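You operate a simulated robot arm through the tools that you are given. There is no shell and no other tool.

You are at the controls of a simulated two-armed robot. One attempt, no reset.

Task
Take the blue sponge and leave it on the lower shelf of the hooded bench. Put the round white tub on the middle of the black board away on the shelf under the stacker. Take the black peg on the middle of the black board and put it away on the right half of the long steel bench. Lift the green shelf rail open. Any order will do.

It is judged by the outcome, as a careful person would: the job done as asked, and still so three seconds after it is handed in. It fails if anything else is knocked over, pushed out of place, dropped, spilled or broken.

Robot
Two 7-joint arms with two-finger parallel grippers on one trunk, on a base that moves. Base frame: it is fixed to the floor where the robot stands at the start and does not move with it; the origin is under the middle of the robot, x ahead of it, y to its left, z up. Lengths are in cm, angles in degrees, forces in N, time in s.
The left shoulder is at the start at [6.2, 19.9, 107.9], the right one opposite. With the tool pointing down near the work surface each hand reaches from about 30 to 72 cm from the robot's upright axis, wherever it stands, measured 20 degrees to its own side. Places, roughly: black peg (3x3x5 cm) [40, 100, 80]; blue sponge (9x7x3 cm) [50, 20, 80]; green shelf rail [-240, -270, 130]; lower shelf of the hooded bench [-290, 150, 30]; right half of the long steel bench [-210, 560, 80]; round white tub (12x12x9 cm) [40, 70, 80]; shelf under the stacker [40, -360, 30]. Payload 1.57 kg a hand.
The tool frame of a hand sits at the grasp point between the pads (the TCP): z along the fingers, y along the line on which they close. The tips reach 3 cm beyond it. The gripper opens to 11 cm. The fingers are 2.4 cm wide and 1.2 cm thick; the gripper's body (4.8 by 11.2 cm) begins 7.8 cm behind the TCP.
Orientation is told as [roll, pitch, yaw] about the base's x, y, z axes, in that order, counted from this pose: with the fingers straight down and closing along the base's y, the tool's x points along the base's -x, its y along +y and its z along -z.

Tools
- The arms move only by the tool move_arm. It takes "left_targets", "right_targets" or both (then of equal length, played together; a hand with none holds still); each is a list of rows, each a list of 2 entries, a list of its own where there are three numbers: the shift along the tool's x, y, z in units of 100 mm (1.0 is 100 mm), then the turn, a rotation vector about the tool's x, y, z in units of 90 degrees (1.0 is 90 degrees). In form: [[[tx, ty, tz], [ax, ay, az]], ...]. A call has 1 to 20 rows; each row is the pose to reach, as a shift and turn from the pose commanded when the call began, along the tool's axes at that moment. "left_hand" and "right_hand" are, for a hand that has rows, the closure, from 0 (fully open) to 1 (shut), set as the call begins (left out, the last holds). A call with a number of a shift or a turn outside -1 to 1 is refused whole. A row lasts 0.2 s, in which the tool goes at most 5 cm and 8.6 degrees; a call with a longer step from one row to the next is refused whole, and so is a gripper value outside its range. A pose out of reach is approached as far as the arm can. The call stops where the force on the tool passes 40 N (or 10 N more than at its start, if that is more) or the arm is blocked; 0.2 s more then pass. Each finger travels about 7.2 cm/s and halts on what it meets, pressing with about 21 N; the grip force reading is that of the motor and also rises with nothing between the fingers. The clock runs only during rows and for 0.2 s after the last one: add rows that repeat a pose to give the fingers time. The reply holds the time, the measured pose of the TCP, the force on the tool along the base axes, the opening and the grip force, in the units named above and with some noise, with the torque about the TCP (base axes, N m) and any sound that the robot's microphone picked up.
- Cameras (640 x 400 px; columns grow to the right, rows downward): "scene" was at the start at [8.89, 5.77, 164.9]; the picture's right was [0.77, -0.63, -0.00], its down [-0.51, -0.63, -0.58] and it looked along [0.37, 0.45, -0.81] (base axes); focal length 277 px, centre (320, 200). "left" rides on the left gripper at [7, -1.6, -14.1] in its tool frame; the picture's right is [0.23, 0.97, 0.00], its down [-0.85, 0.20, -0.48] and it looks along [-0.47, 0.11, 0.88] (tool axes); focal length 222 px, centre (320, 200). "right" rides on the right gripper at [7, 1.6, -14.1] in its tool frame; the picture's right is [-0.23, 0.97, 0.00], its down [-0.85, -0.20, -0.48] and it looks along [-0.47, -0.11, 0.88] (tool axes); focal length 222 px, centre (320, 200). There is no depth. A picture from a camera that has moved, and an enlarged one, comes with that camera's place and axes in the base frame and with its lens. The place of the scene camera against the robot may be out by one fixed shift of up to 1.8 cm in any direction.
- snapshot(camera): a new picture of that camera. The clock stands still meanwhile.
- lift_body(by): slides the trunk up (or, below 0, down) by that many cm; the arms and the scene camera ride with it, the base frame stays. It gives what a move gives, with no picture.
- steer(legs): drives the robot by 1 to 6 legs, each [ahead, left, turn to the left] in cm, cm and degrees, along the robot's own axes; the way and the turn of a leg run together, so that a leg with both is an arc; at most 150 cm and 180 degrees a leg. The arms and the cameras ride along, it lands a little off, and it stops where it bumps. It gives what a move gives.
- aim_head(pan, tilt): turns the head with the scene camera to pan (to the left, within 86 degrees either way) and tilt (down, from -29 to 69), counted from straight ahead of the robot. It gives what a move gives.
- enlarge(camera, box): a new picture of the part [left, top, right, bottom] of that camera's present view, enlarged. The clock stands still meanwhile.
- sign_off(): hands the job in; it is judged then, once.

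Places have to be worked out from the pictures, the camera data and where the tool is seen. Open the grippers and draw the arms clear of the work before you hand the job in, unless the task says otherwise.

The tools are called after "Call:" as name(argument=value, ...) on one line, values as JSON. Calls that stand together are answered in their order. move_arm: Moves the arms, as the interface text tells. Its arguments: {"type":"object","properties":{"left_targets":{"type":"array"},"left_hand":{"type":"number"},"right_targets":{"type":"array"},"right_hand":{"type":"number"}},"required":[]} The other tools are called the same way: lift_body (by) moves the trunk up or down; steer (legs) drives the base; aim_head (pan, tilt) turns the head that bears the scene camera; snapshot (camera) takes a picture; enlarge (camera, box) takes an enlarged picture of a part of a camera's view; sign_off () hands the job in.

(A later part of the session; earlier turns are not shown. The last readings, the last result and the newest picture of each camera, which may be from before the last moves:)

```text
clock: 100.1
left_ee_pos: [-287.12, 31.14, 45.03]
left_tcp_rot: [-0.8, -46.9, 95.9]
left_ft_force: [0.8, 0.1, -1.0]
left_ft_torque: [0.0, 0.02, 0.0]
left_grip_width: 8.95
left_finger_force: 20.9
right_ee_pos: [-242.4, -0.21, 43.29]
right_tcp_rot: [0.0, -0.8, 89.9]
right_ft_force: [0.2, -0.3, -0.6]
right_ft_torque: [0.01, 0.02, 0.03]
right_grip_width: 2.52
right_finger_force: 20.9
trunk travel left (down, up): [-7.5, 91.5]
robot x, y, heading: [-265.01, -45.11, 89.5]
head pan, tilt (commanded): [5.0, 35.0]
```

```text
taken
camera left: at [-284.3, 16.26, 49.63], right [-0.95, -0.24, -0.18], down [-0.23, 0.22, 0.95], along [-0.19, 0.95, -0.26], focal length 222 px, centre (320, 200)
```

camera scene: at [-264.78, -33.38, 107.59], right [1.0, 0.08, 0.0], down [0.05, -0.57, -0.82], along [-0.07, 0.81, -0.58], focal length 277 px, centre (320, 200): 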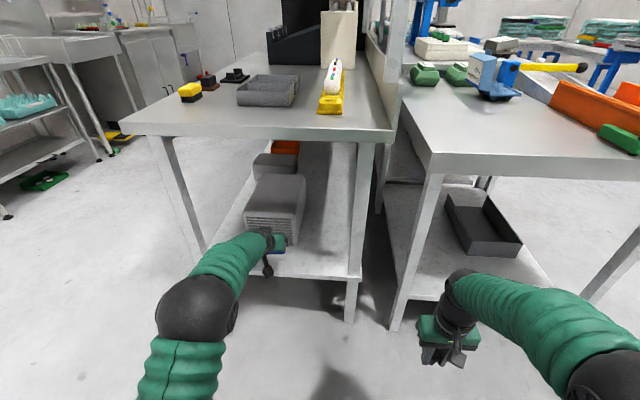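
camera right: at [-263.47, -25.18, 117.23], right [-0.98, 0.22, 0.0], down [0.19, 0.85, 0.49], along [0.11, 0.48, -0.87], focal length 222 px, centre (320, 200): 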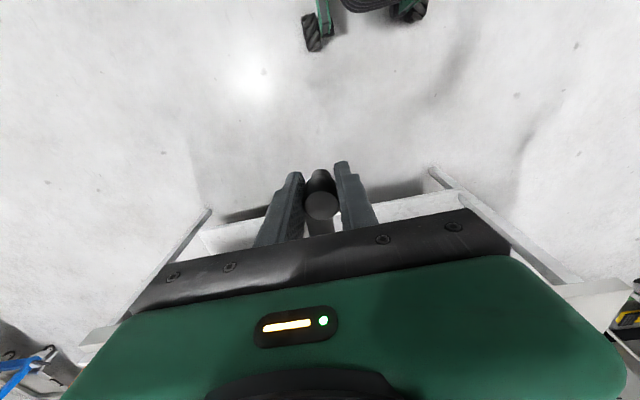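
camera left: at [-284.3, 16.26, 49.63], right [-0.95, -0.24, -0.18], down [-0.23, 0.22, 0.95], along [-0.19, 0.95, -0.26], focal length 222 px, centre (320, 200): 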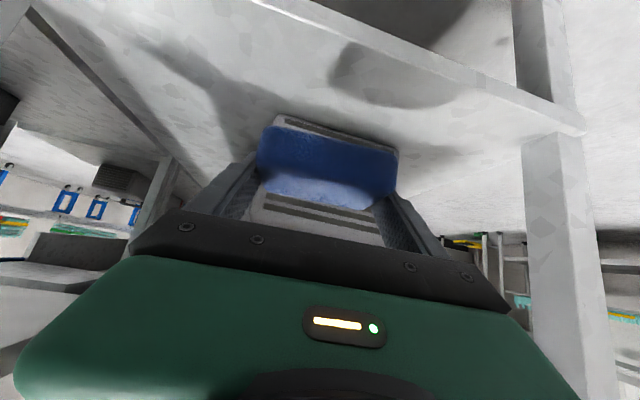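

Call:
enlarge(camera="left", box=[200, 0, 600, 220])

```text
1.60 times, centred on (400, 110) of left
camera zoom: at [-284.3, 16.26, 49.63], right [-0.95, -0.24, -0.18], down [-0.23, 0.22, 0.95], along [-0.19, 0.95, -0.26], focal length 355 px, centre (192, 344)
```

zoom: 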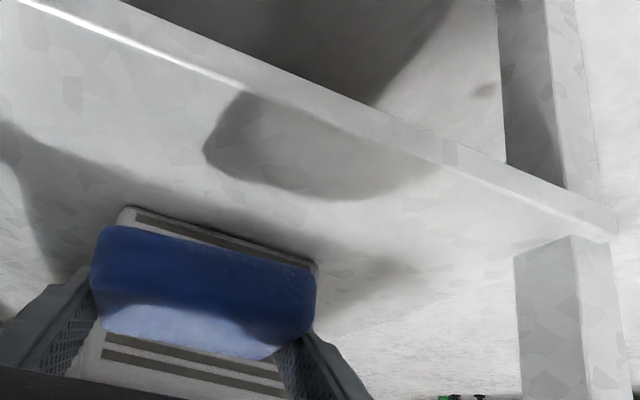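

Shelf top ≈ z 31.5, edge at y ≈30.3, crate face at y ≈44. I aim for the sponge centre at y≈37: move in and down, staying just above.

Call:
move_arm(left_targets=[[[0.04, -0.02, 0.25], [0, 0, 0]], [[0.09, -0.03, 0.5], [0, 0, 0]], [[0.13, -0.05, 0.74], [0, 0, 0]]])

Call:
snapshot(camera="left")

Call:
snapshot(camera="scene")

```text
clock: 100.9
left_ee_pos: [-286.86, 35.62, 38.96]
left_tcp_rot: [-0.9, -47.0, 96.0]
left_ft_force: [0.7, 0.0, -0.1]
left_ft_torque: [-0.04, -0.01, 0.0]
left_grip_width: 8.94
left_finger_force: 21.1
right_ee_pos: [-242.42, -0.22, 43.3]
right_tcp_rot: [0.0, -0.9, 89.8]
right_ft_force: [-0.1, 0.4, -0.2]
right_ft_torque: [-0.03, 0.03, 0.0]
right_grip_width: 2.51
right_finger_force: 21.3
trunk travel left (down, up): [-7.5, 91.5]
robot x, y, heading: [-264.93, -44.96, 89.7]
head pan, tilt (commanded): [5.0, 35.0]
```

```text
taken
camera left: at [-284.13, 20.61, 43.71], right [-0.95, -0.24, -0.18], down [-0.23, 0.21, 0.95], along [-0.19, 0.95, -0.26], focal length 222 px, centre (320, 200)
```

left: 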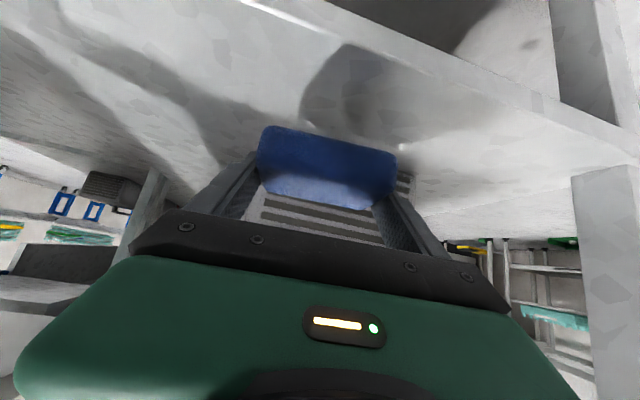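

```text
taken
camera scene: at [-264.79, -33.38, 107.59], right [1.0, 0.08, 0.0], down [0.05, -0.57, -0.82], along [-0.07, 0.81, -0.58], focal length 277 px, centre (320, 200)
```

scene: 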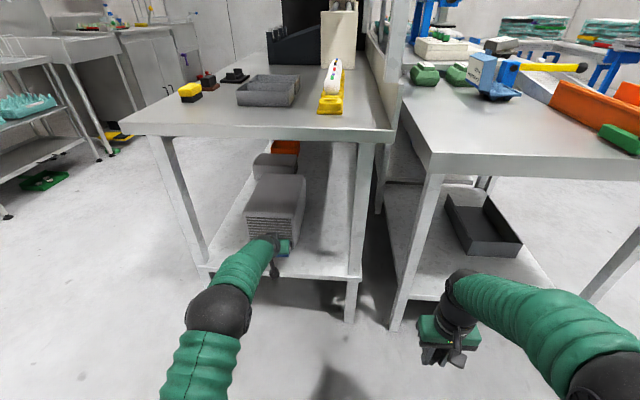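

Sponge is positioned over the shelf between edge and crate. I lower it gently toward contact.

Call:
move_arm(left_targets=[[[0.1, 0, 0.09], [0, 0, 0]], [[0.2, 0, 0.18], [0, 0, 0]], [[0.26, 0, 0.24], [0, 0, 0]], [[0.29, 0, 0.27], [0, 0, 0]]])

Call:
enlarge(camera="left", box=[200, 80, 480, 260])

```text
clock: 101.9
left_ee_pos: [-286.87, 35.65, 35.16]
left_tcp_rot: [-1.0, -47.0, 95.9]
left_ft_force: [0.4, -0.2, 0.1]
left_ft_torque: [0.0, 0.02, 0.03]
left_grip_width: 8.94
left_finger_force: 20.6
right_ee_pos: [-242.32, -0.13, 43.46]
right_tcp_rot: [0.0, -0.9, 89.9]
right_ft_force: [-0.9, 0.3, -0.6]
right_ft_torque: [0.05, -0.03, 0.0]
right_grip_width: 2.53
right_finger_force: 21.1
trunk travel left (down, up): [-7.5, 91.5]
robot x, y, heading: [-264.98, -45.02, 89.9]
head pan, tilt (commanded): [5.0, 35.0]
```

```text
2.22 times, centred on (340, 170) of left
camera zoom: at [-284.11, 20.68, 39.84], right [-0.95, -0.24, -0.18], down [-0.23, 0.21, 0.95], along [-0.19, 0.95, -0.26], focal length 494 px, centre (276, 267)
```

zoom: 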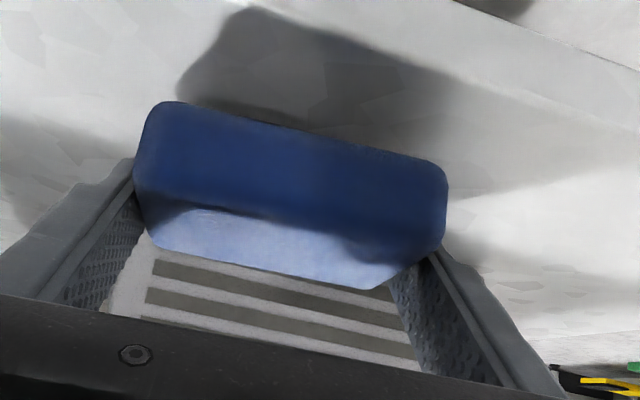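

No contact yet; I go down in small steps.

Call:
move_arm(left_targets=[[[0.022, 0, 0.02], [0, 0, 0]], [[0.044, 0, 0.041], [0, 0, 0]], [[0.058, 0, 0.055], [0, 0, 0]]])

```text
clock: 102.7
left_ee_pos: [-286.88, 35.81, 34.3]
left_tcp_rot: [-0.9, -47.0, 95.9]
left_ft_force: [-0.3, -1.0, -0.6]
left_ft_torque: [0.01, -0.01, 0.02]
left_grip_width: 8.95
left_finger_force: 21.0
right_ee_pos: [-242.41, -0.2, 43.28]
right_tcp_rot: [0.0, -0.9, 89.8]
right_ft_force: [-0.9, 0.2, -0.2]
right_ft_torque: [0.0, 0.02, 0.0]
right_grip_width: 2.51
right_finger_force: 20.9
trunk travel left (down, up): [-7.5, 91.5]
robot x, y, heading: [-265.51, -45.51, 89.9]
head pan, tilt (commanded): [5.0, 35.0]
```

Call:
move_arm(left_targets=[[[0.02, 0, 0.018], [0, 0, 0]], [[0.036, 0, 0.034], [0, 0, 0]]])

Call:
enlarge(camera="left", box=[200, 80, 480, 260])

```text
clock: 103.3
left_ee_pos: [-286.81, 35.69, 33.8]
left_tcp_rot: [-1.0, -47.1, 96.0]
left_ft_force: [-0.2, -0.2, -0.6]
left_ft_torque: [0.0, 0.03, -0.02]
left_grip_width: 8.94
left_finger_force: 21.1
right_ee_pos: [-242.36, -0.26, 43.17]
right_tcp_rot: [0.0, -0.9, 89.7]
right_ft_force: [-0.1, -0.9, -0.1]
right_ft_torque: [-0.03, -0.01, -0.02]
right_grip_width: 2.53
right_finger_force: 20.6
trunk travel left (down, up): [-7.5, 91.5]
robot x, y, heading: [-265.39, -45.03, 89.9]
head pan, tilt (commanded): [5.0, 35.0]
```

```text
2.22 times, centred on (340, 170) of left
camera zoom: at [-284.05, 20.68, 38.4], right [-0.95, -0.24, -0.18], down [-0.23, 0.21, 0.95], along [-0.19, 0.95, -0.26], focal length 494 px, centre (276, 267)
```

zoom: 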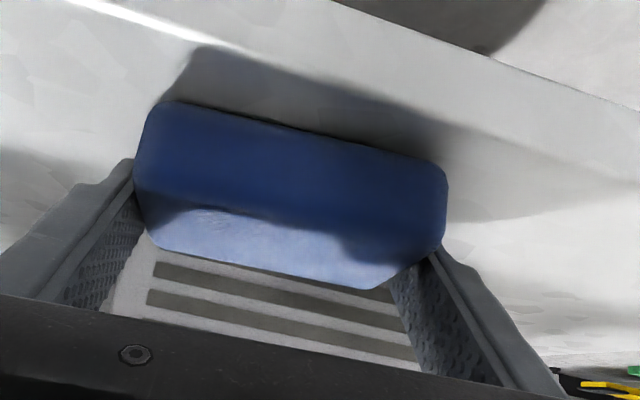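

Still no contact; the shadow gap is shrinking. I continue in small steps.

Call:
move_arm(left_targets=[[[0.02, 0, 0.018], [0, 0, 0]], [[0.036, 0, 0.034], [0, 0, 0]]])

Call:
move_arm(left_targets=[[[0.02, 0, 0.018], [0, 0, 0]], [[0.036, 0, 0.034], [0, 0, 0]]])

Call:
enlarge(camera="left", box=[200, 80, 480, 260])

```text
clock: 103.9
left_ee_pos: [-286.87, 35.86, 33.62]
left_tcp_rot: [-0.9, -47.3, 95.8]
left_ft_force: [1.5, -1.9, 8.6]
left_ft_torque: [-0.39, 0.37, 0.13]
left_grip_width: 8.95
left_finger_force: 20.8
right_ee_pos: [-242.39, -0.34, 43.4]
right_tcp_rot: [0.1, -1.1, 89.8]
right_ft_force: [-0.6, -0.1, -0.1]
right_ft_torque: [-0.01, 0.01, -0.01]
right_grip_width: 2.52
right_finger_force: 20.8
trunk travel left (down, up): [-7.5, 91.5]
robot x, y, heading: [-265.18, -45.45, 89.8]
head pan, tilt (commanded): [5.0, 35.0]
```

```text
clock: 104.5
left_ee_pos: [-286.78, 35.78, 33.42]
left_tcp_rot: [-0.8, -47.6, 95.8]
left_ft_force: [0.4, -5.1, 25.6]
left_ft_torque: [-0.55, 0.54, 0.39]
left_grip_width: 8.94
left_finger_force: 21.2
right_ee_pos: [-242.36, -0.32, 43.42]
right_tcp_rot: [0.1, -1.1, 89.9]
right_ft_force: [0.3, -0.5, 0.3]
right_ft_torque: [-0.02, 0.0, -0.01]
right_grip_width: 2.52
right_finger_force: 21.3
trunk travel left (down, up): [-7.5, 91.5]
robot x, y, heading: [-264.95, -45.5, 90.0]
head pan, tilt (commanded): [5.0, 35.0]
```

```text
2.22 times, centred on (340, 170) of left
camera zoom: at [-284.05, 20.82, 37.9], right [-0.95, -0.24, -0.18], down [-0.23, 0.2, 0.95], along [-0.19, 0.95, -0.25], focal length 494 px, centre (276, 267)
```

zoom: 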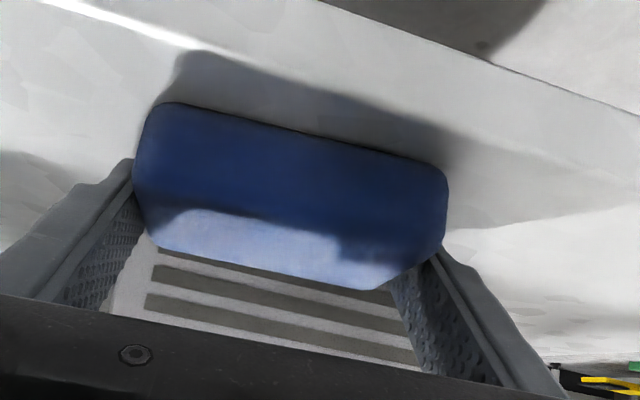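

The sponge is resting on the shelf (25 N). I relax the press by 0.5 cm and open the gripper.

Call:
move_arm(left_targets=[[[-0.036, 0, -0.034], [0, 0, 0]], [[-0.036, 0, -0.034], [0, 0, 0]]])

Call:
move_arm(left_targets=[[[0, 0, 0], [0, 0, 0]], [[0, 0, 0], [0, 0, 0]], [[0, 0, 0], [0, 0, 0]]], left_hand=0)

Call:
snapshot(camera="left")

```text
clock: 105.1
left_ee_pos: [-286.87, 35.73, 33.57]
left_tcp_rot: [-0.8, -47.1, 95.9]
left_ft_force: [-0.7, 7.5, 12.4]
left_ft_torque: [0.34, 0.62, -0.37]
left_grip_width: 8.94
left_finger_force: 20.5
right_ee_pos: [-242.37, -0.37, 43.29]
right_tcp_rot: [0.1, -1.0, 89.8]
right_ft_force: [0.5, 0.7, -0.7]
right_ft_torque: [0.01, -0.01, -0.03]
right_grip_width: 2.54
right_finger_force: 21.0
trunk travel left (down, up): [-7.5, 91.5]
robot x, y, heading: [-265.34, -45.04, 89.9]
head pan, tilt (commanded): [5.0, 35.0]
```

```text
clock: 105.9
left_ee_pos: [-286.86, 35.56, 33.4]
left_tcp_rot: [-0.8, -46.9, 95.9]
left_ft_force: [9.2, -7.8, 14.3]
left_ft_torque: [0.01, 0.52, 0.27]
left_grip_width: 10.33
left_finger_force: 0.1
right_ee_pos: [-242.32, -0.37, 43.34]
right_tcp_rot: [0.1, -1.0, 89.8]
right_ft_force: [-0.3, -0.6, 0.2]
right_ft_torque: [-0.03, -0.01, -0.05]
right_grip_width: 2.55
right_finger_force: 20.7
trunk travel left (down, up): [-7.5, 91.5]
robot x, y, heading: [-265.75, -45.59, 90.0]
head pan, tilt (commanded): [5.0, 35.0]
```

```text
taken
camera left: at [-284.05, 20.6, 38.08], right [-0.95, -0.24, -0.17], down [-0.23, 0.21, 0.95], along [-0.19, 0.95, -0.26], focal length 222 px, centre (320, 200)
```

left: 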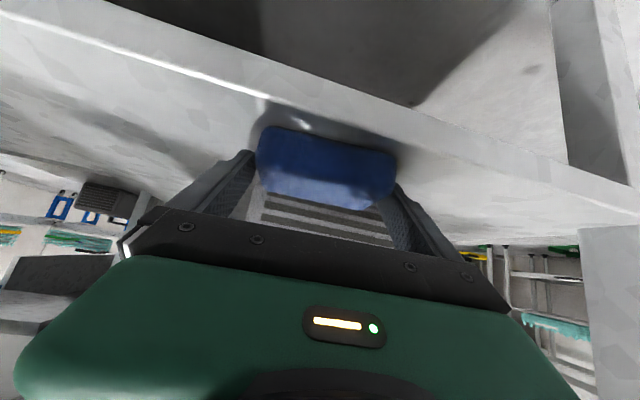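

The fingertips touch the shelf slightly. I raise 0.5 cm to let them open fully.

Call:
move_arm(left_targets=[[[-0.036, 0, -0.034], [0, 0, 0]], [[-0.036, 0, -0.034], [0, 0, 0]]])

Call:
enlarge(camera="left", box=[200, 80, 480, 260])

```text
clock: 106.5
left_ee_pos: [-286.99, 35.65, 33.59]
left_tcp_rot: [-0.9, -46.8, 96.1]
left_ft_force: [-0.3, 0.1, 0.0]
left_ft_torque: [-0.01, -0.04, 0.01]
left_grip_width: 11.01
left_finger_force: 0.0
right_ee_pos: [-242.44, -0.13, 43.3]
right_tcp_rot: [0.0, -0.9, 89.8]
right_ft_force: [0.4, -0.6, -0.7]
right_ft_torque: [0.0, 0.03, 0.04]
right_grip_width: 2.49
right_finger_force: 21.0
trunk travel left (down, up): [-7.5, 91.5]
robot x, y, heading: [-265.15, -45.54, 89.6]
head pan, tilt (commanded): [5.0, 35.0]
```

```text
2.22 times, centred on (340, 170) of left
camera zoom: at [-284.16, 20.67, 38.29], right [-0.95, -0.25, -0.18], down [-0.23, 0.22, 0.95], along [-0.2, 0.95, -0.26], focal length 494 px, centre (276, 267)
```

zoom: 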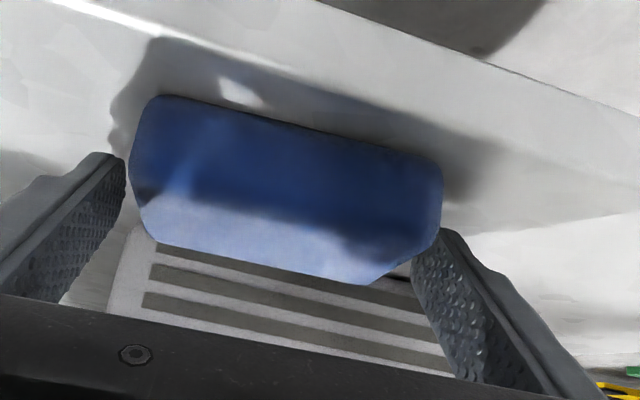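

Both fingers are clear of the sponge. I retreat straight back along the tool axis.

Call:
move_arm(left_targets=[[[0, 0, -0.15], [0, 0, 0]], [[0, 0, -0.4], [0, 0, 0]], [[0, 0, -0.7], [0, 0, 0]], [[0, 0, -1.0], [0, 0, 0]]])

Call:
steer(legs=[[-25, 0, 0]])

Call:
snapshot(camera="left")

Call:
snapshot(camera="scene")

```text
clock: 107.5
left_ee_pos: [-286.17, 28.41, 40.76]
left_tcp_rot: [-0.9, -46.9, 95.8]
left_ft_force: [0.0, -0.5, 0.0]
left_ft_torque: [0.05, 0.0, 0.0]
left_grip_width: 11.0
left_finger_force: 0.0
right_ee_pos: [-242.4, -0.2, 43.36]
right_tcp_rot: [0.0, -0.9, 89.8]
right_ft_force: [0.4, 0.3, -0.5]
right_ft_torque: [-0.01, -0.01, 0.0]
right_grip_width: 2.51
right_finger_force: 21.2
trunk travel left (down, up): [-7.5, 91.5]
robot x, y, heading: [-265.14, -45.16, 89.9]
head pan, tilt (commanded): [5.0, 35.0]
```

```text
clock: 109.3
left_ee_pos: [-286.34, 3.06, 40.64]
left_tcp_rot: [-0.8, -47.0, 96.0]
left_ft_force: [0.3, 0.0, -0.3]
left_ft_torque: [-0.02, -0.01, 0.01]
left_grip_width: 11.0
left_finger_force: 0.1
right_ee_pos: [-242.61, -25.6, 43.34]
right_tcp_rot: [-0.1, -0.8, 90.0]
right_ft_force: [0.0, 0.2, -0.3]
right_ft_torque: [-0.03, 0.01, -0.02]
right_grip_width: 2.53
right_finger_force: 21.4
trunk travel left (down, up): [-7.5, 91.5]
robot x, y, heading: [-265.41, -70.93, 89.9]
head pan, tilt (commanded): [5.0, 35.0]
```

```text
taken
camera left: at [-283.53, -11.91, 45.26], right [-0.95, -0.25, -0.18], down [-0.23, 0.21, 0.95], along [-0.2, 0.95, -0.26], focal length 222 px, centre (320, 200)
```

left: 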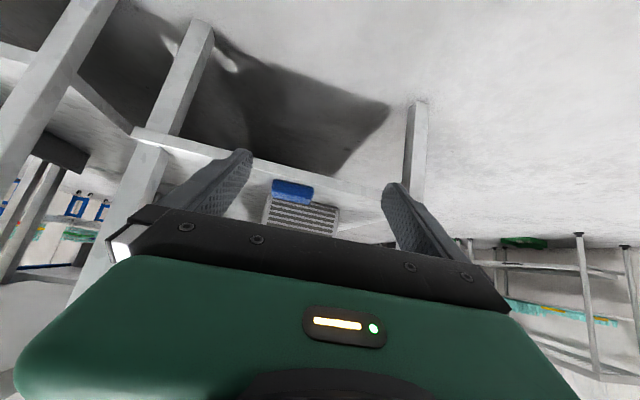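

```text
taken
camera scene: at [-264.86, -58.79, 107.6], right [1.0, 0.09, 0.0], down [0.05, -0.57, -0.82], along [-0.07, 0.81, -0.58], focal length 277 px, centre (320, 200)
```

scene: 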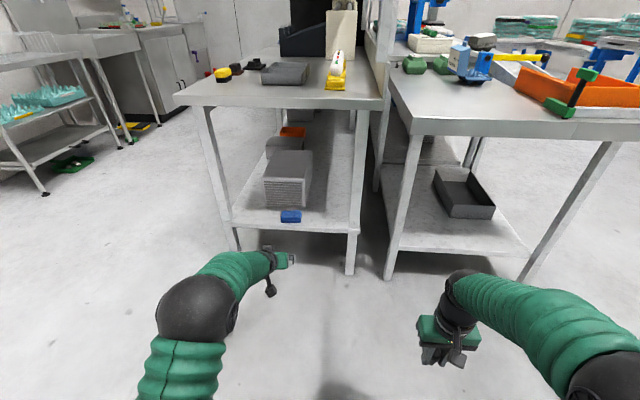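

The blue sponge lies flat on the lower shelf of the hooded bench. I raise the trunk back and fold the left hand to vertical, closer in.

Call:
lift_body(by=40)

Call:
lift_body(by=20)

Call:
move_arm(left_targets=[[[0.0, 0.08, -0.16], [0, 0.083, 0]], [[0.0, 0.16, -0.33], [0, 0.167, 0]], [[0.0, 0.25, -0.5], [0, 0.25, 0]], [[0.0, 0.33, -0.66], [0, 0.333, 0]], [[0.0, 0.42, -0.83], [0, 0.417, 0]], [[0.0, 0.5, -1.0], [0, 0.5, 0]]])

Call:
snapshot(camera="scene")

```text
clock: 113.1
left_ee_pos: [-286.25, 3.07, 80.82]
left_tcp_rot: [-0.9, -47.1, 95.9]
left_ft_force: [0.6, 0.4, 0.6]
left_ft_torque: [0.0, -0.01, -0.01]
left_grip_width: 11.01
left_finger_force: 0.1
right_ee_pos: [-242.57, -25.65, 83.41]
right_tcp_rot: [0.0, -1.0, 90.1]
right_ft_force: [-0.2, -0.4, -1.0]
right_ft_torque: [0.0, -0.01, 0.02]
right_grip_width: 2.53
right_finger_force: 21.3
trunk travel left (down, up): [-47.5, 51.5]
robot x, y, heading: [-265.17, -70.69, 90.0]
head pan, tilt (commanded): [5.0, 35.0]
```

```text
clock: 115.3
left_ee_pos: [-286.38, 2.97, 100.82]
left_tcp_rot: [-0.9, -47.1, 96.0]
left_ft_force: [-0.4, 0.2, 0.1]
left_ft_torque: [0.03, 0.04, 0.0]
left_grip_width: 11.0
left_finger_force: 0.1
right_ee_pos: [-242.55, -25.55, 103.43]
right_tcp_rot: [0.0, -1.0, 89.9]
right_ft_force: [-0.2, 0.9, -0.6]
right_ft_torque: [0.0, 0.0, -0.01]
right_grip_width: 2.51
right_finger_force: 21.0
trunk travel left (down, up): [-67.5, 31.5]
robot x, y, heading: [-265.3, -70.99, 89.9]
head pan, tilt (commanded): [5.0, 35.0]
```

```text
clock: 116.7
left_ee_pos: [-290.52, -4.68, 107.47]
left_tcp_rot: [-0.6, -1.9, 95.3]
left_ft_force: [-0.3, 0.3, 0.4]
left_ft_torque: [-0.04, 0.01, -0.04]
left_grip_width: 11.04
left_finger_force: 0.1
right_ee_pos: [-242.72, -25.39, 103.37]
right_tcp_rot: [0.0, -1.0, 89.9]
right_ft_force: [-0.2, 0.4, 0.0]
right_ft_torque: [-0.01, 0.0, 0.01]
right_grip_width: 2.54
right_finger_force: 20.8
trunk travel left (down, up): [-67.5, 31.5]
robot x, y, heading: [-265.02, -70.91, 89.9]
head pan, tilt (commanded): [5.0, 35.0]
```

```text
taken
camera scene: at [-264.98, -58.44, 167.58], right [1.0, 0.09, 0.0], down [0.05, -0.57, -0.82], along [-0.07, 0.81, -0.58], focal length 277 px, centre (320, 200)
```

scene: 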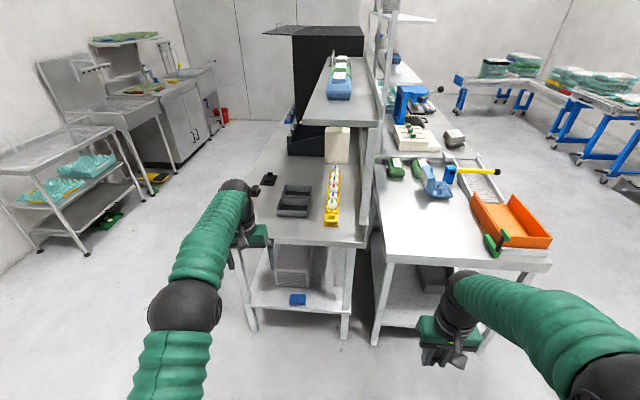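

Left hand is vertical now. I draw it back another 20 cm for compact driving.

Call:
move_arm(left_targets=[[[0.33, 0.07, 0], [0, 0, 0]], [[0.67, 0.14, 0], [0, 0, 0]], [[1.0, 0.2, 0], [0, 0, 0]]])

Call:
move_arm(left_targets=[[[0.33, 0.07, 0], [0, 0, 0]], [[0.67, 0.14, 0], [0, 0, 0]], [[1.0, 0.2, 0], [0, 0, 0]]])

Call:
aim_head(pan=-80, tilt=35)

Call:
snapshot(camera="scene")

```text
clock: 117.5
left_ee_pos: [-291.72, -14.93, 107.13]
left_tcp_rot: [-0.5, -2.1, 95.5]
left_ft_force: [0.7, -0.2, -0.3]
left_ft_torque: [0.01, 0.02, -0.02]
left_grip_width: 10.99
left_finger_force: 0.0
right_ee_pos: [-242.57, -25.58, 103.5]
right_tcp_rot: [0.1, -1.0, 90.0]
right_ft_force: [-0.8, 0.1, 0.0]
right_ft_torque: [0.02, 0.0, 0.0]
right_grip_width: 2.53
right_finger_force: 21.0
trunk travel left (down, up): [-67.5, 31.5]
robot x, y, heading: [-265.17, -70.68, 90.1]
head pan, tilt (commanded): [5.0, 35.0]
```

```text
clock: 118.3
left_ee_pos: [-292.71, -24.92, 106.87]
left_tcp_rot: [-0.7, -2.1, 95.5]
left_ft_force: [-0.2, -1.0, 0.2]
left_ft_torque: [0.02, 0.0, 0.02]
left_grip_width: 11.01
left_finger_force: 0.1
right_ee_pos: [-242.67, -25.6, 103.45]
right_tcp_rot: [-0.1, -1.1, 89.9]
right_ft_force: [0.8, -0.1, 0.6]
right_ft_torque: [0.01, 0.01, 0.0]
right_grip_width: 2.54
right_finger_force: 21.0
trunk travel left (down, up): [-67.5, 31.5]
robot x, y, heading: [-265.13, -71.05, 90.1]
head pan, tilt (commanded): [5.0, 35.0]
```

```text
clock: 119.9
left_ee_pos: [-292.86, -24.84, 106.74]
left_tcp_rot: [-0.6, -2.0, 95.3]
left_ft_force: [0.1, 0.2, -0.3]
left_ft_torque: [-0.03, 0.0, -0.02]
left_grip_width: 11.01
left_finger_force: 0.0
right_ee_pos: [-242.57, -25.52, 103.54]
right_tcp_rot: [0.0, -0.9, 90.0]
right_ft_force: [0.4, 0.1, 0.4]
right_ft_torque: [0.02, -0.03, 0.01]
right_grip_width: 2.51
right_finger_force: 20.9
trunk travel left (down, up): [-67.5, 31.5]
robot x, y, heading: [-265.07, -70.69, 89.9]
head pan, tilt (commanded): [-80.0, 35.0]
```

```text
taken
camera scene: at [-255.47, -65.95, 167.62], right [0.17, -0.98, 0.0], down [-0.56, -0.1, -0.82], along [0.81, 0.14, -0.57], focal length 277 px, centre (320, 200)
```

scene: 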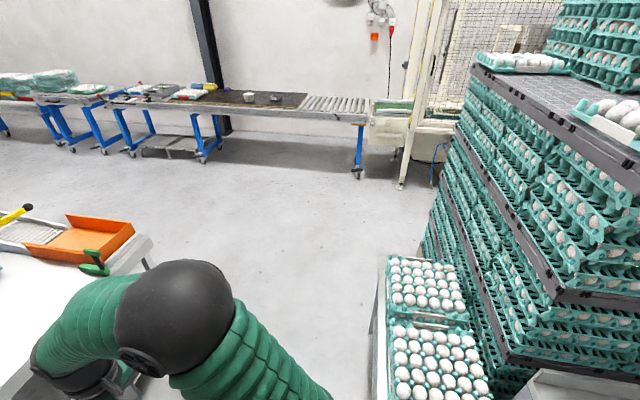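

I go through the passage again: ahead 30, turn right to face +x, centre at y≈−18, then out into the main aisle.

Call:
steer(legs=[[30, 0, 0], [0, 0, -90], [0, 22, 0], [80, 0, 0], [75, 0, 0]])

Call:
aim_head(pan=70, tilt=20)

Call:
snapshot(camera="scene")

```text
clock: 134.5
left_ee_pos: [-65.1, 0.31, 106.75]
left_tcp_rot: [-0.6, -2.1, 2.1]
left_ft_force: [-0.2, 0.2, 0.2]
left_ft_torque: [0.0, 0.0, 0.01]
left_grip_width: 11.0
left_finger_force: 0.2
right_ee_pos: [-68.62, -49.83, 103.48]
right_tcp_rot: [0.0, -1.0, -3.4]
right_ft_force: [-0.1, -0.3, -0.2]
right_ft_torque: [-0.02, 0.02, 0.0]
right_grip_width: 2.53
right_finger_force: 21.0
trunk travel left (down, up): [-67.5, 31.5]
robot x, y, heading: [-112.84, -24.66, -3.4]
head pan, tilt (commanded): [-80.0, 35.0]
```

```text
clock: 136.9
left_ee_pos: [-65.09, 0.24, 106.8]
left_tcp_rot: [-0.6, -2.1, 2.1]
left_ft_force: [-0.9, -0.6, -0.4]
left_ft_torque: [0.0, 0.01, 0.02]
left_grip_width: 11.01
left_finger_force: 0.1
right_ee_pos: [-68.65, -49.8, 103.46]
right_tcp_rot: [0.0, -1.1, -3.3]
right_ft_force: [-0.2, 0.1, 0.2]
right_ft_torque: [-0.03, 0.01, -0.02]
right_grip_width: 2.53
right_finger_force: 21.0
trunk travel left (down, up): [-67.5, 31.5]
robot x, y, heading: [-112.55, -24.31, -3.4]
head pan, tilt (commanded): [70.0, 20.0]
```

```text
taken
camera scene: at [-104.32, -16.45, 170.0], right [0.92, -0.4, 0.0], down [-0.14, -0.31, -0.94], along [0.37, 0.86, -0.34], focal length 277 px, centre (320, 200)
```

scene: 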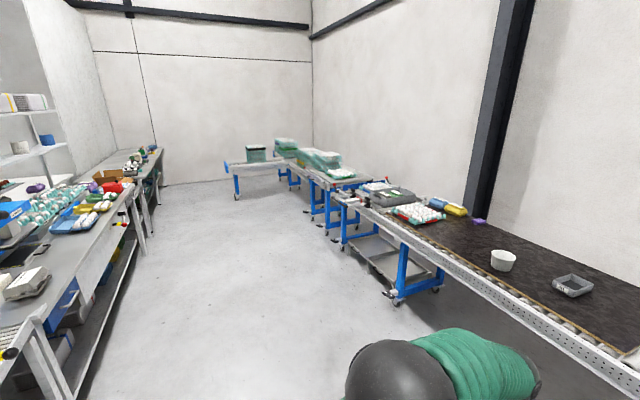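

Clear aisle ahead. I turn to face +y and drive up the aisle to about y=395, then look again.

Call:
steer(legs=[[0, 0, 93.4], [140, 0, 0], [140, 0, 0], [140, 0, 0]])

Call:
aim_head(pan=30, tilt=30)

Call:
snapshot(camera="scene")

Call:
aim_head(pan=-30, tilt=35)

Call:
snapshot(camera="scene")

```text
clock: 160.6
left_ee_pos: [-129.99, 434.62, 106.7]
left_tcp_rot: [-0.5, -2.1, 93.4]
left_ft_force: [-0.5, -0.1, 0.4]
left_ft_torque: [-0.01, 0.03, 0.03]
left_grip_width: 11.0
left_finger_force: 0.1
right_ee_pos: [-79.88, 432.14, 103.47]
right_tcp_rot: [0.0, -1.1, 87.9]
right_ft_force: [-0.4, 0.1, 0.0]
right_ft_torque: [-0.01, 0.0, 0.04]
right_grip_width: 2.5
right_finger_force: 20.8
trunk travel left (down, up): [-67.5, 31.5]
robot x, y, heading: [-103.98, 387.98, 88.0]
head pan, tilt (commanded): [70.0, 20.0]
```

```text
clock: 161.7
left_ee_pos: [-130.05, 434.48, 106.76]
left_tcp_rot: [-0.6, -2.2, 93.4]
left_ft_force: [0.0, 0.1, -0.2]
left_ft_torque: [-0.01, -0.01, -0.02]
left_grip_width: 11.0
left_finger_force: 0.0
right_ee_pos: [-79.7, 431.91, 103.51]
right_tcp_rot: [0.0, -1.2, 88.0]
right_ft_force: [0.0, 0.6, -0.5]
right_ft_torque: [0.0, -0.02, -0.02]
right_grip_width: 2.54
right_finger_force: 20.8
trunk travel left (down, up): [-67.5, 31.5]
robot x, y, heading: [-104.05, 387.33, 87.8]
head pan, tilt (commanded): [30.0, 30.0]
```

```text
taken
camera scene: at [-107.04, 399.05, 168.39], right [0.88, 0.47, 0.0], down [0.23, -0.44, -0.87], along [-0.4, 0.76, -0.5], focal length 277 px, centre (320, 200)
```

scene: 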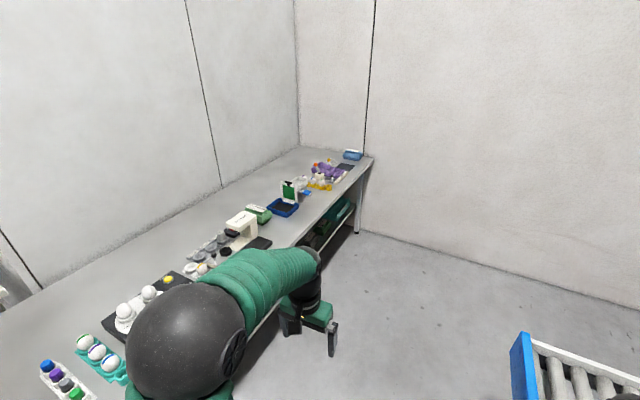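

```text
clock: 163.0
left_ee_pos: [-129.86, 434.54, 106.75]
left_tcp_rot: [-0.6, -2.3, 93.3]
left_ft_force: [-0.5, -0.1, -0.8]
left_ft_torque: [0.0, -0.04, 0.01]
left_grip_width: 11.01
left_finger_force: 0.0
right_ee_pos: [-79.81, 432.13, 103.53]
right_tcp_rot: [0.0, -1.1, 88.0]
right_ft_force: [0.6, -0.2, 0.5]
right_ft_torque: [0.01, 0.01, 0.01]
right_grip_width: 2.51
right_finger_force: 21.2
trunk travel left (down, up): [-67.5, 31.5]
robot x, y, heading: [-103.98, 387.78, 88.0]
head pan, tilt (commanded): [-30.0, 35.0]
```

```text
taken
camera scene: at [-98.12, 398.53, 167.61], right [0.85, -0.53, 0.0], down [-0.31, -0.49, -0.82], along [0.44, 0.69, -0.57], focal length 277 px, centre (320, 200)
```

scene: 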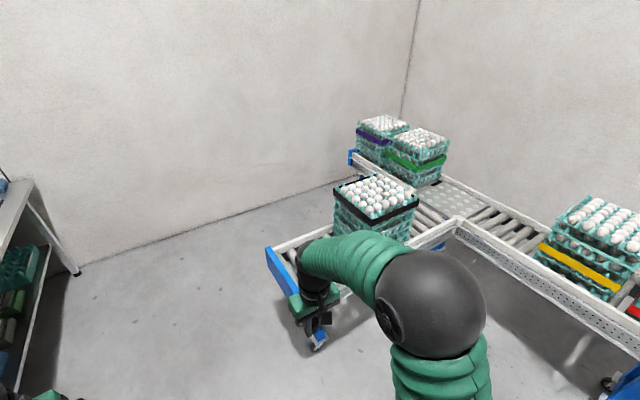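

The conveyor end (x≈−72, y≈470) is near the right hand's path, so I shift left 15 cm first, then advance to y≈540 and turn to face the long steel bench.

Call:
steer(legs=[[0, 14, 2], [75, 0, 0], [72, 0, 0]])

Call:
aim_head(pan=80, tilt=35)

Call:
snapshot(camera="scene")

```text
clock: 171.6
left_ee_pos: [-144.9, 581.98, 106.71]
left_tcp_rot: [-0.6, -2.3, 96.0]
left_ft_force: [0.5, 0.2, 0.6]
left_ft_torque: [-0.01, -0.01, 0.0]
left_grip_width: 10.99
left_finger_force: 0.1
right_ee_pos: [-94.72, 581.72, 103.56]
right_tcp_rot: [0.1, -1.2, 90.6]
right_ft_force: [1.3, -0.4, -0.3]
right_ft_torque: [0.0, 0.02, 0.01]
right_grip_width: 2.51
right_finger_force: 20.8
trunk travel left (down, up): [-67.5, 31.5]
robot x, y, heading: [-116.73, 536.43, 90.5]
head pan, tilt (commanded): [-30.0, 35.0]
```

```text
clock: 173.4
left_ee_pos: [-144.98, 581.91, 106.99]
left_tcp_rot: [-0.6, -2.2, 96.0]
left_ft_force: [0.2, 0.4, 0.0]
left_ft_torque: [0.0, -0.01, -0.03]
left_grip_width: 10.99
left_finger_force: 0.1
right_ee_pos: [-94.76, 581.75, 103.54]
right_tcp_rot: [0.0, -1.2, 90.6]
right_ft_force: [0.5, 0.1, -1.0]
right_ft_torque: [-0.02, -0.01, 0.0]
right_grip_width: 2.53
right_finger_force: 21.2
trunk travel left (down, up): [-67.5, 31.5]
robot x, y, heading: [-116.84, 536.8, 90.3]
head pan, tilt (commanded): [80.0, 35.0]
```

```text
taken
camera scene: at [-124.52, 541.27, 167.62], right [0.17, 0.99, 0.0], down [0.57, -0.1, -0.82], along [-0.81, 0.13, -0.57], focal length 277 px, centre (320, 200)
```

scene: 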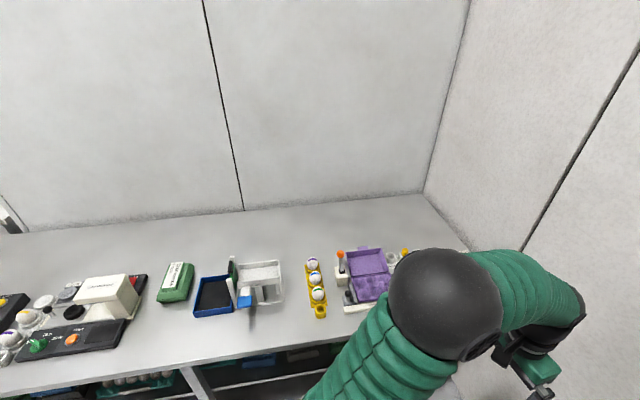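

The right half of the bench has a free strip near the front edge around [-176, 535], in front of the white frame and left of the yellow egg holder. I turn to face the bench and line up.

Call:
steer(legs=[[0, 0, 89.5], [0, 14, 0]])

Call:
aim_head(pan=-5, tilt=50)

Call:
snapshot(camera="scene")

Call:
snapshot(camera="right")

```text
clock: 178.7
left_ee_pos: [-161.03, 495.34, 107.3]
left_tcp_rot: [0.2, -2.4, -172.8]
left_ft_force: [-0.5, 0.4, -0.8]
left_ft_torque: [-0.08, -0.02, 0.02]
left_grip_width: 10.99
left_finger_force: 0.1
right_ee_pos: [-162.01, 545.43, 103.08]
right_tcp_rot: [0.8, -1.2, -178.3]
right_ft_force: [0.4, 0.8, -0.3]
right_ft_torque: [-0.06, 0.02, -0.01]
right_grip_width: 2.53
right_finger_force: 21.8
trunk travel left (down, up): [-67.5, 31.5]
robot x, y, heading: [-116.01, 522.89, -178.0]
head pan, tilt (commanded): [80.0, 35.0]
```

```text
clock: 180.2
left_ee_pos: [-160.83, 494.16, 107.03]
left_tcp_rot: [-0.5, -2.4, -172.7]
left_ft_force: [0.0, 0.8, -0.2]
left_ft_torque: [-0.06, -0.02, -0.02]
left_grip_width: 10.99
left_finger_force: 0.1
right_ee_pos: [-162.05, 544.55, 103.42]
right_tcp_rot: [0.2, -1.3, -178.4]
right_ft_force: [1.3, 1.0, 0.5]
right_ft_torque: [-0.07, 0.01, -0.02]
right_grip_width: 2.51
right_finger_force: 21.0
trunk travel left (down, up): [-67.5, 31.5]
robot x, y, heading: [-116.14, 522.91, -178.2]
head pan, tilt (commanded): [-5.0, 50.0]
```

```text
taken
camera scene: at [-126.4, 524.3, 165.42], right [0.05, 1.0, -0.01], down [0.77, -0.05, -0.64], along [-0.64, 0.03, -0.77], focal length 277 px, centre (320, 200)
```

scene: 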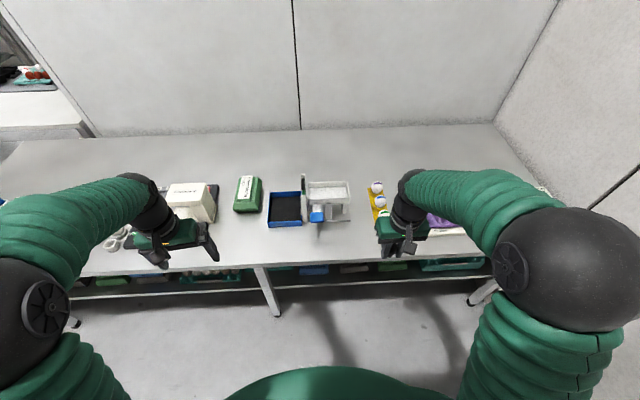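

```text
taken
camera right: at [-154.57, 543.14, 117.46], right [-0.2, -0.98, 0.01], down [-0.85, 0.18, 0.5], along [-0.49, 0.09, -0.87], focal length 222 px, centre (320, 200)
```

right: 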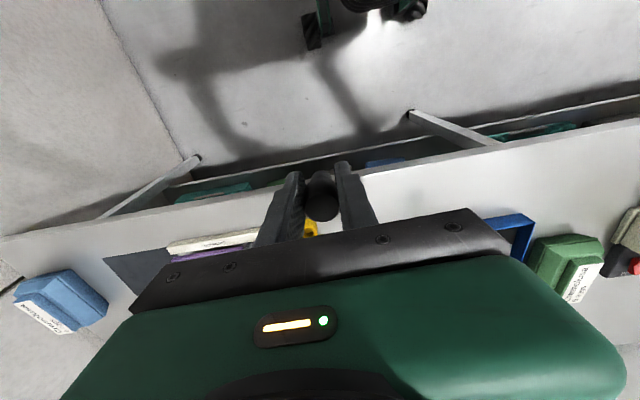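

I move the right hand over the free spot at [-177, 535], staying high first.

Call:
move_arm(right_targets=[[[-0.25, 0.15, 0], [0, 0.004, 0]], [[-0.5, 0.3, 0], [0, 0.008, 0]], [[-0.76, 0.46, 0], [0, 0.012, 0]]])

Call:
move_arm(right_targets=[[[-0.25, 0.15, 0], [0, 0, 0]], [[-0.5, 0.3, 0], [0, 0, 0]], [[-0.76, 0.46, 0], [0, 0, 0]]])

Call:
snapshot(camera="right")

Call:
snapshot(camera="scene")

```text
clock: 181.0
left_ee_pos: [-160.9, 493.75, 106.94]
left_tcp_rot: [-0.7, -2.3, -172.7]
left_ft_force: [-0.4, 0.0, 0.2]
left_ft_torque: [-0.02, -0.04, -0.01]
left_grip_width: 10.99
left_finger_force: 0.1
right_ee_pos: [-169.27, 539.21, 103.42]
right_tcp_rot: [0.0, -0.1, -178.4]
right_ft_force: [-0.7, 0.0, 0.7]
right_ft_torque: [-0.03, 0.01, 0.0]
right_grip_width: 2.52
right_finger_force: 20.8
trunk travel left (down, up): [-67.5, 31.5]
robot x, y, heading: [-116.22, 523.26, -178.1]
head pan, tilt (commanded): [-5.0, 50.0]
```

```text
clock: 181.8
left_ee_pos: [-160.91, 493.45, 106.81]
left_tcp_rot: [-0.8, -2.2, -172.7]
left_ft_force: [0.4, -0.2, 0.7]
left_ft_torque: [-0.01, 0.04, -0.01]
left_grip_width: 11.03
left_finger_force: 0.0
right_ee_pos: [-176.72, 533.89, 103.76]
right_tcp_rot: [-0.3, -0.1, -178.3]
right_ft_force: [0.2, -0.1, 0.0]
right_ft_torque: [-0.04, -0.02, -0.02]
right_grip_width: 2.49
right_finger_force: 21.3
trunk travel left (down, up): [-67.5, 31.5]
robot x, y, heading: [-116.19, 522.65, -178.1]
head pan, tilt (commanded): [-5.0, 50.0]
```

```text
taken
camera right: at [-169.71, 532.41, 117.78], right [-0.2, -0.98, 0.0], down [-0.86, 0.17, 0.48], along [-0.47, 0.1, -0.88], focal length 222 px, centre (320, 200)
```

right: 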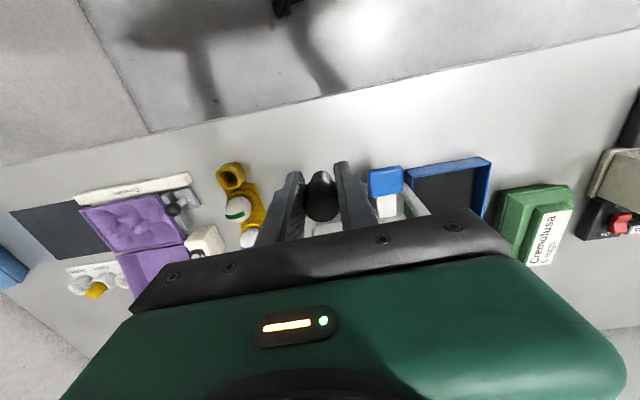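

```text
taken
camera scene: at [-126.56, 523.06, 165.42], right [0.06, 1.0, 0.0], down [0.77, -0.04, -0.64], along [-0.64, 0.04, -0.77], focal length 277 px, centre (320, 200)
```

scene: 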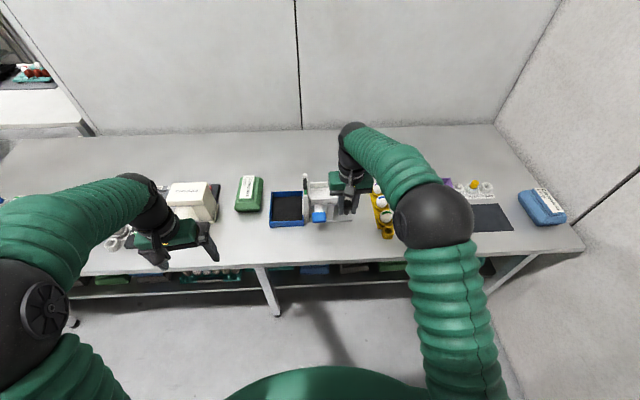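

I shift 3 cm to +y for better clearance from the blue knob, then descend toward the bench.

Call:
move_arm(right_targets=[[[0, -0.31, 0.1], [0, 0, 0]], [[0, -0.31, 0.4], [0, 0, 0]], [[0, -0.31, 0.7], [0, 0, 0]], [[0, -0.31, 1.0], [0, 0, 0]]])

Call:
snapshot(camera="right")

Call:
snapshot(camera="scene")

```text
clock: 182.8
left_ee_pos: [-160.93, 493.37, 106.83]
left_tcp_rot: [-0.9, -2.2, -172.6]
left_ft_force: [0.7, -0.4, 0.0]
left_ft_torque: [-0.01, -0.01, 0.0]
left_grip_width: 11.0
left_finger_force: 0.0
right_ee_pos: [-177.04, 536.85, 93.65]
right_tcp_rot: [-0.3, -0.1, -178.1]
right_ft_force: [-0.6, 0.4, -0.2]
right_ft_torque: [0.01, -0.02, 0.04]
right_grip_width: 2.53
right_finger_force: 21.4
trunk travel left (down, up): [-67.5, 31.5]
robot x, y, heading: [-116.07, 522.81, -178.0]
head pan, tilt (commanded): [-5.0, 50.0]
```

```text
taken
camera right: at [-169.92, 535.48, 107.76], right [-0.2, -0.98, 0.0], down [-0.86, 0.17, 0.48], along [-0.47, 0.1, -0.88], focal length 222 px, centre (320, 200)
```

right: 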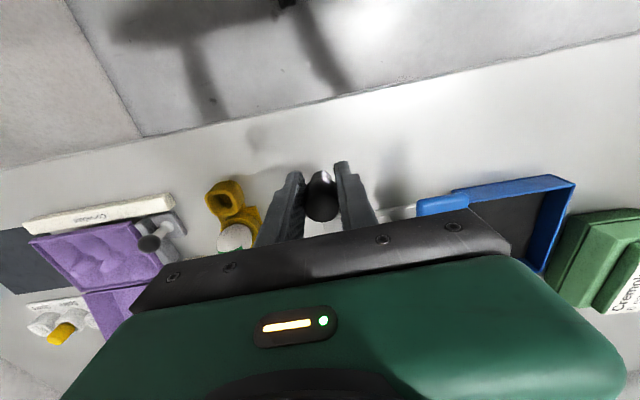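

```text
taken
camera scene: at [-126.55, 522.92, 165.42], right [0.05, 1.0, 0.0], down [0.77, -0.04, -0.64], along [-0.64, 0.04, -0.77], focal length 277 px, centre (320, 200)
```

scene: 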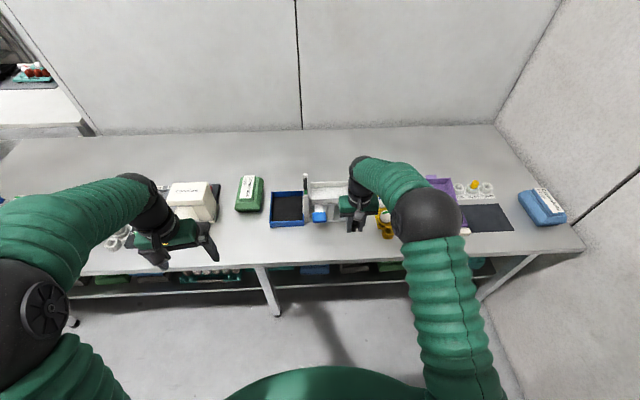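

Clearances look good. I lower 4.5 cm, then feel for contact in small steps.

Call:
move_arm(right_targets=[[[0, 0, 0.2], [0, 0, 0]], [[0, 0, 0.35], [0, 0, 0]], [[0, 0, 0.45], [0, 0, 0]]])

Call:
enlarge(camera="right", box=[200, 100, 440, 250])

```text
clock: 183.6
left_ee_pos: [-160.81, 493.4, 106.82]
left_tcp_rot: [-1.0, -2.3, -172.7]
left_ft_force: [0.2, -0.4, 0.3]
left_ft_torque: [0.03, 0.03, -0.01]
left_grip_width: 10.99
left_finger_force: 0.1
right_ee_pos: [-177.0, 536.96, 89.26]
right_tcp_rot: [-0.2, -0.2, -178.2]
right_ft_force: [-1.0, -0.1, 0.0]
right_ft_torque: [-0.01, 0.02, 0.01]
right_grip_width: 2.53
right_finger_force: 20.9
trunk travel left (down, up): [-67.5, 31.5]
robot x, y, heading: [-116.21, 522.88, -178.1]
head pan, tilt (commanded): [-5.0, 50.0]
```

```text
2.67 times, centred on (320, 175) of right
camera zoom: at [-169.9, 535.53, 103.34], right [-0.2, -0.98, 0.0], down [-0.86, 0.17, 0.48], along [-0.47, 0.1, -0.88], focal length 592 px, centre (320, 267)
```

zoom: 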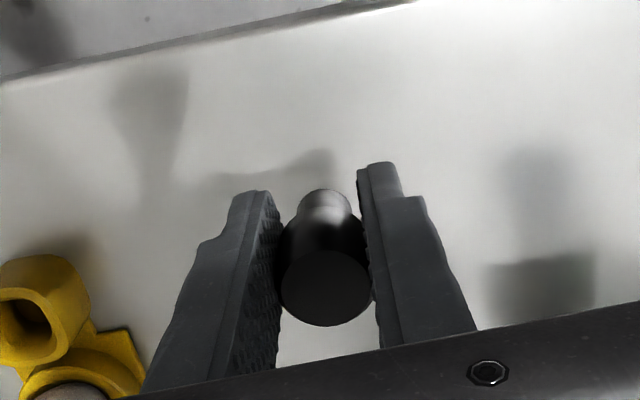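

Call:
move_arm(right_targets=[[[0, 0, 0.04], [0, 0, 0]], [[0, 0, 0.08], [0, 0, 0]], [[0, 0, 0.12], [0, 0, 0]]])

Call:
move_arm(right_targets=[[[0, 0, 0.03], [0, 0, 0]], [[0, 0, 0.06], [0, 0, 0]]])

Call:
enlarge(camera="right", box=[200, 100, 440, 250])

```text
clock: 184.4
left_ee_pos: [-161.0, 493.36, 106.82]
left_tcp_rot: [-0.9, -2.4, -172.7]
left_ft_force: [-0.6, 0.3, -0.3]
left_ft_torque: [0.01, 0.0, -0.01]
left_grip_width: 10.99
left_finger_force: 0.0
right_ee_pos: [-177.06, 537.01, 88.14]
right_tcp_rot: [-0.3, -0.2, -178.1]
right_ft_force: [0.9, -0.3, 0.3]
right_ft_torque: [-0.01, -0.02, 0.0]
right_grip_width: 2.51
right_finger_force: 21.0
trunk travel left (down, up): [-67.5, 31.5]
robot x, y, heading: [-116.18, 522.46, -177.8]
head pan, tilt (commanded): [-5.0, 50.0]
```

```text
clock: 185.0
left_ee_pos: [-161.01, 493.32, 106.76]
left_tcp_rot: [-0.9, -2.3, -172.7]
left_ft_force: [-0.8, 0.7, 0.0]
left_ft_torque: [0.01, 0.0, -0.02]
left_grip_width: 11.02
left_finger_force: 0.1
right_ee_pos: [-176.89, 537.18, 87.51]
right_tcp_rot: [-0.3, -0.2, -178.3]
right_ft_force: [0.6, -0.3, -0.2]
right_ft_torque: [0.03, 0.03, 0.03]
right_grip_width: 2.54
right_finger_force: 20.9
trunk travel left (down, up): [-67.5, 31.5]
robot x, y, heading: [-116.24, 522.72, -178.1]
head pan, tilt (commanded): [-5.0, 50.0]
```

```text
2.67 times, centred on (320, 175) of right
camera zoom: at [-169.8, 535.74, 101.57], right [-0.2, -0.98, 0.0], down [-0.86, 0.17, 0.48], along [-0.47, 0.1, -0.88], focal length 592 px, centre (320, 267)
```

zoom: 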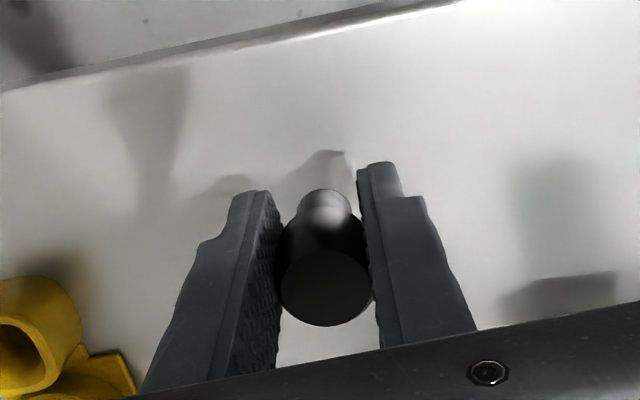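

Call:
move_arm(right_targets=[[[0, 0, 0.03], [0, 0, 0]], [[0, 0, 0.06], [0, 0, 0]]])

Call:
move_arm(right_targets=[[[0, 0, 0.025], [0, 0, 0]], [[0, 0, 0.05], [0, 0, 0]]])

Call:
enlarge(camera="right", box=[200, 100, 440, 250])

```text
clock: 185.6
left_ee_pos: [-160.8, 493.3, 106.79]
left_tcp_rot: [-0.8, -2.3, -172.6]
left_ft_force: [0.4, 0.1, 0.2]
left_ft_torque: [0.0, -0.01, -0.02]
left_grip_width: 10.98
left_finger_force: 0.1
right_ee_pos: [-176.96, 537.08, 86.82]
right_tcp_rot: [-0.4, -0.2, -178.2]
right_ft_force: [0.2, 0.0, -0.3]
right_ft_torque: [0.0, 0.0, 0.04]
right_grip_width: 2.55
right_finger_force: 20.6
trunk travel left (down, up): [-67.5, 31.5]
robot x, y, heading: [-116.42, 522.44, -177.7]
head pan, tilt (commanded): [-5.0, 50.0]
```

```text
clock: 186.2
left_ee_pos: [-160.88, 493.34, 106.88]
left_tcp_rot: [-0.9, -2.3, -172.7]
left_ft_force: [-0.8, -0.4, -0.5]
left_ft_torque: [0.02, -0.01, 0.01]
left_grip_width: 11.03
left_finger_force: 0.0
right_ee_pos: [-176.9, 537.08, 86.43]
right_tcp_rot: [-0.2, -0.3, -178.2]
right_ft_force: [0.0, -0.2, -0.4]
right_ft_torque: [0.01, -0.02, 0.03]
right_grip_width: 2.55
right_finger_force: 21.5
trunk travel left (down, up): [-67.5, 31.5]
robot x, y, heading: [-116.11, 522.6, -177.9]
head pan, tilt (commanded): [-5.0, 50.0]
```

```text
2.67 times, centred on (320, 175) of right
camera zoom: at [-169.81, 535.67, 100.52], right [-0.2, -0.98, 0.0], down [-0.86, 0.17, 0.48], along [-0.47, 0.1, -0.88], focal length 592 px, centre (320, 267)
```

zoom: 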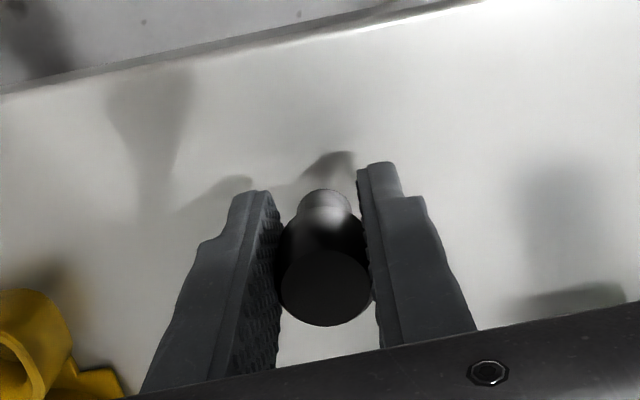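

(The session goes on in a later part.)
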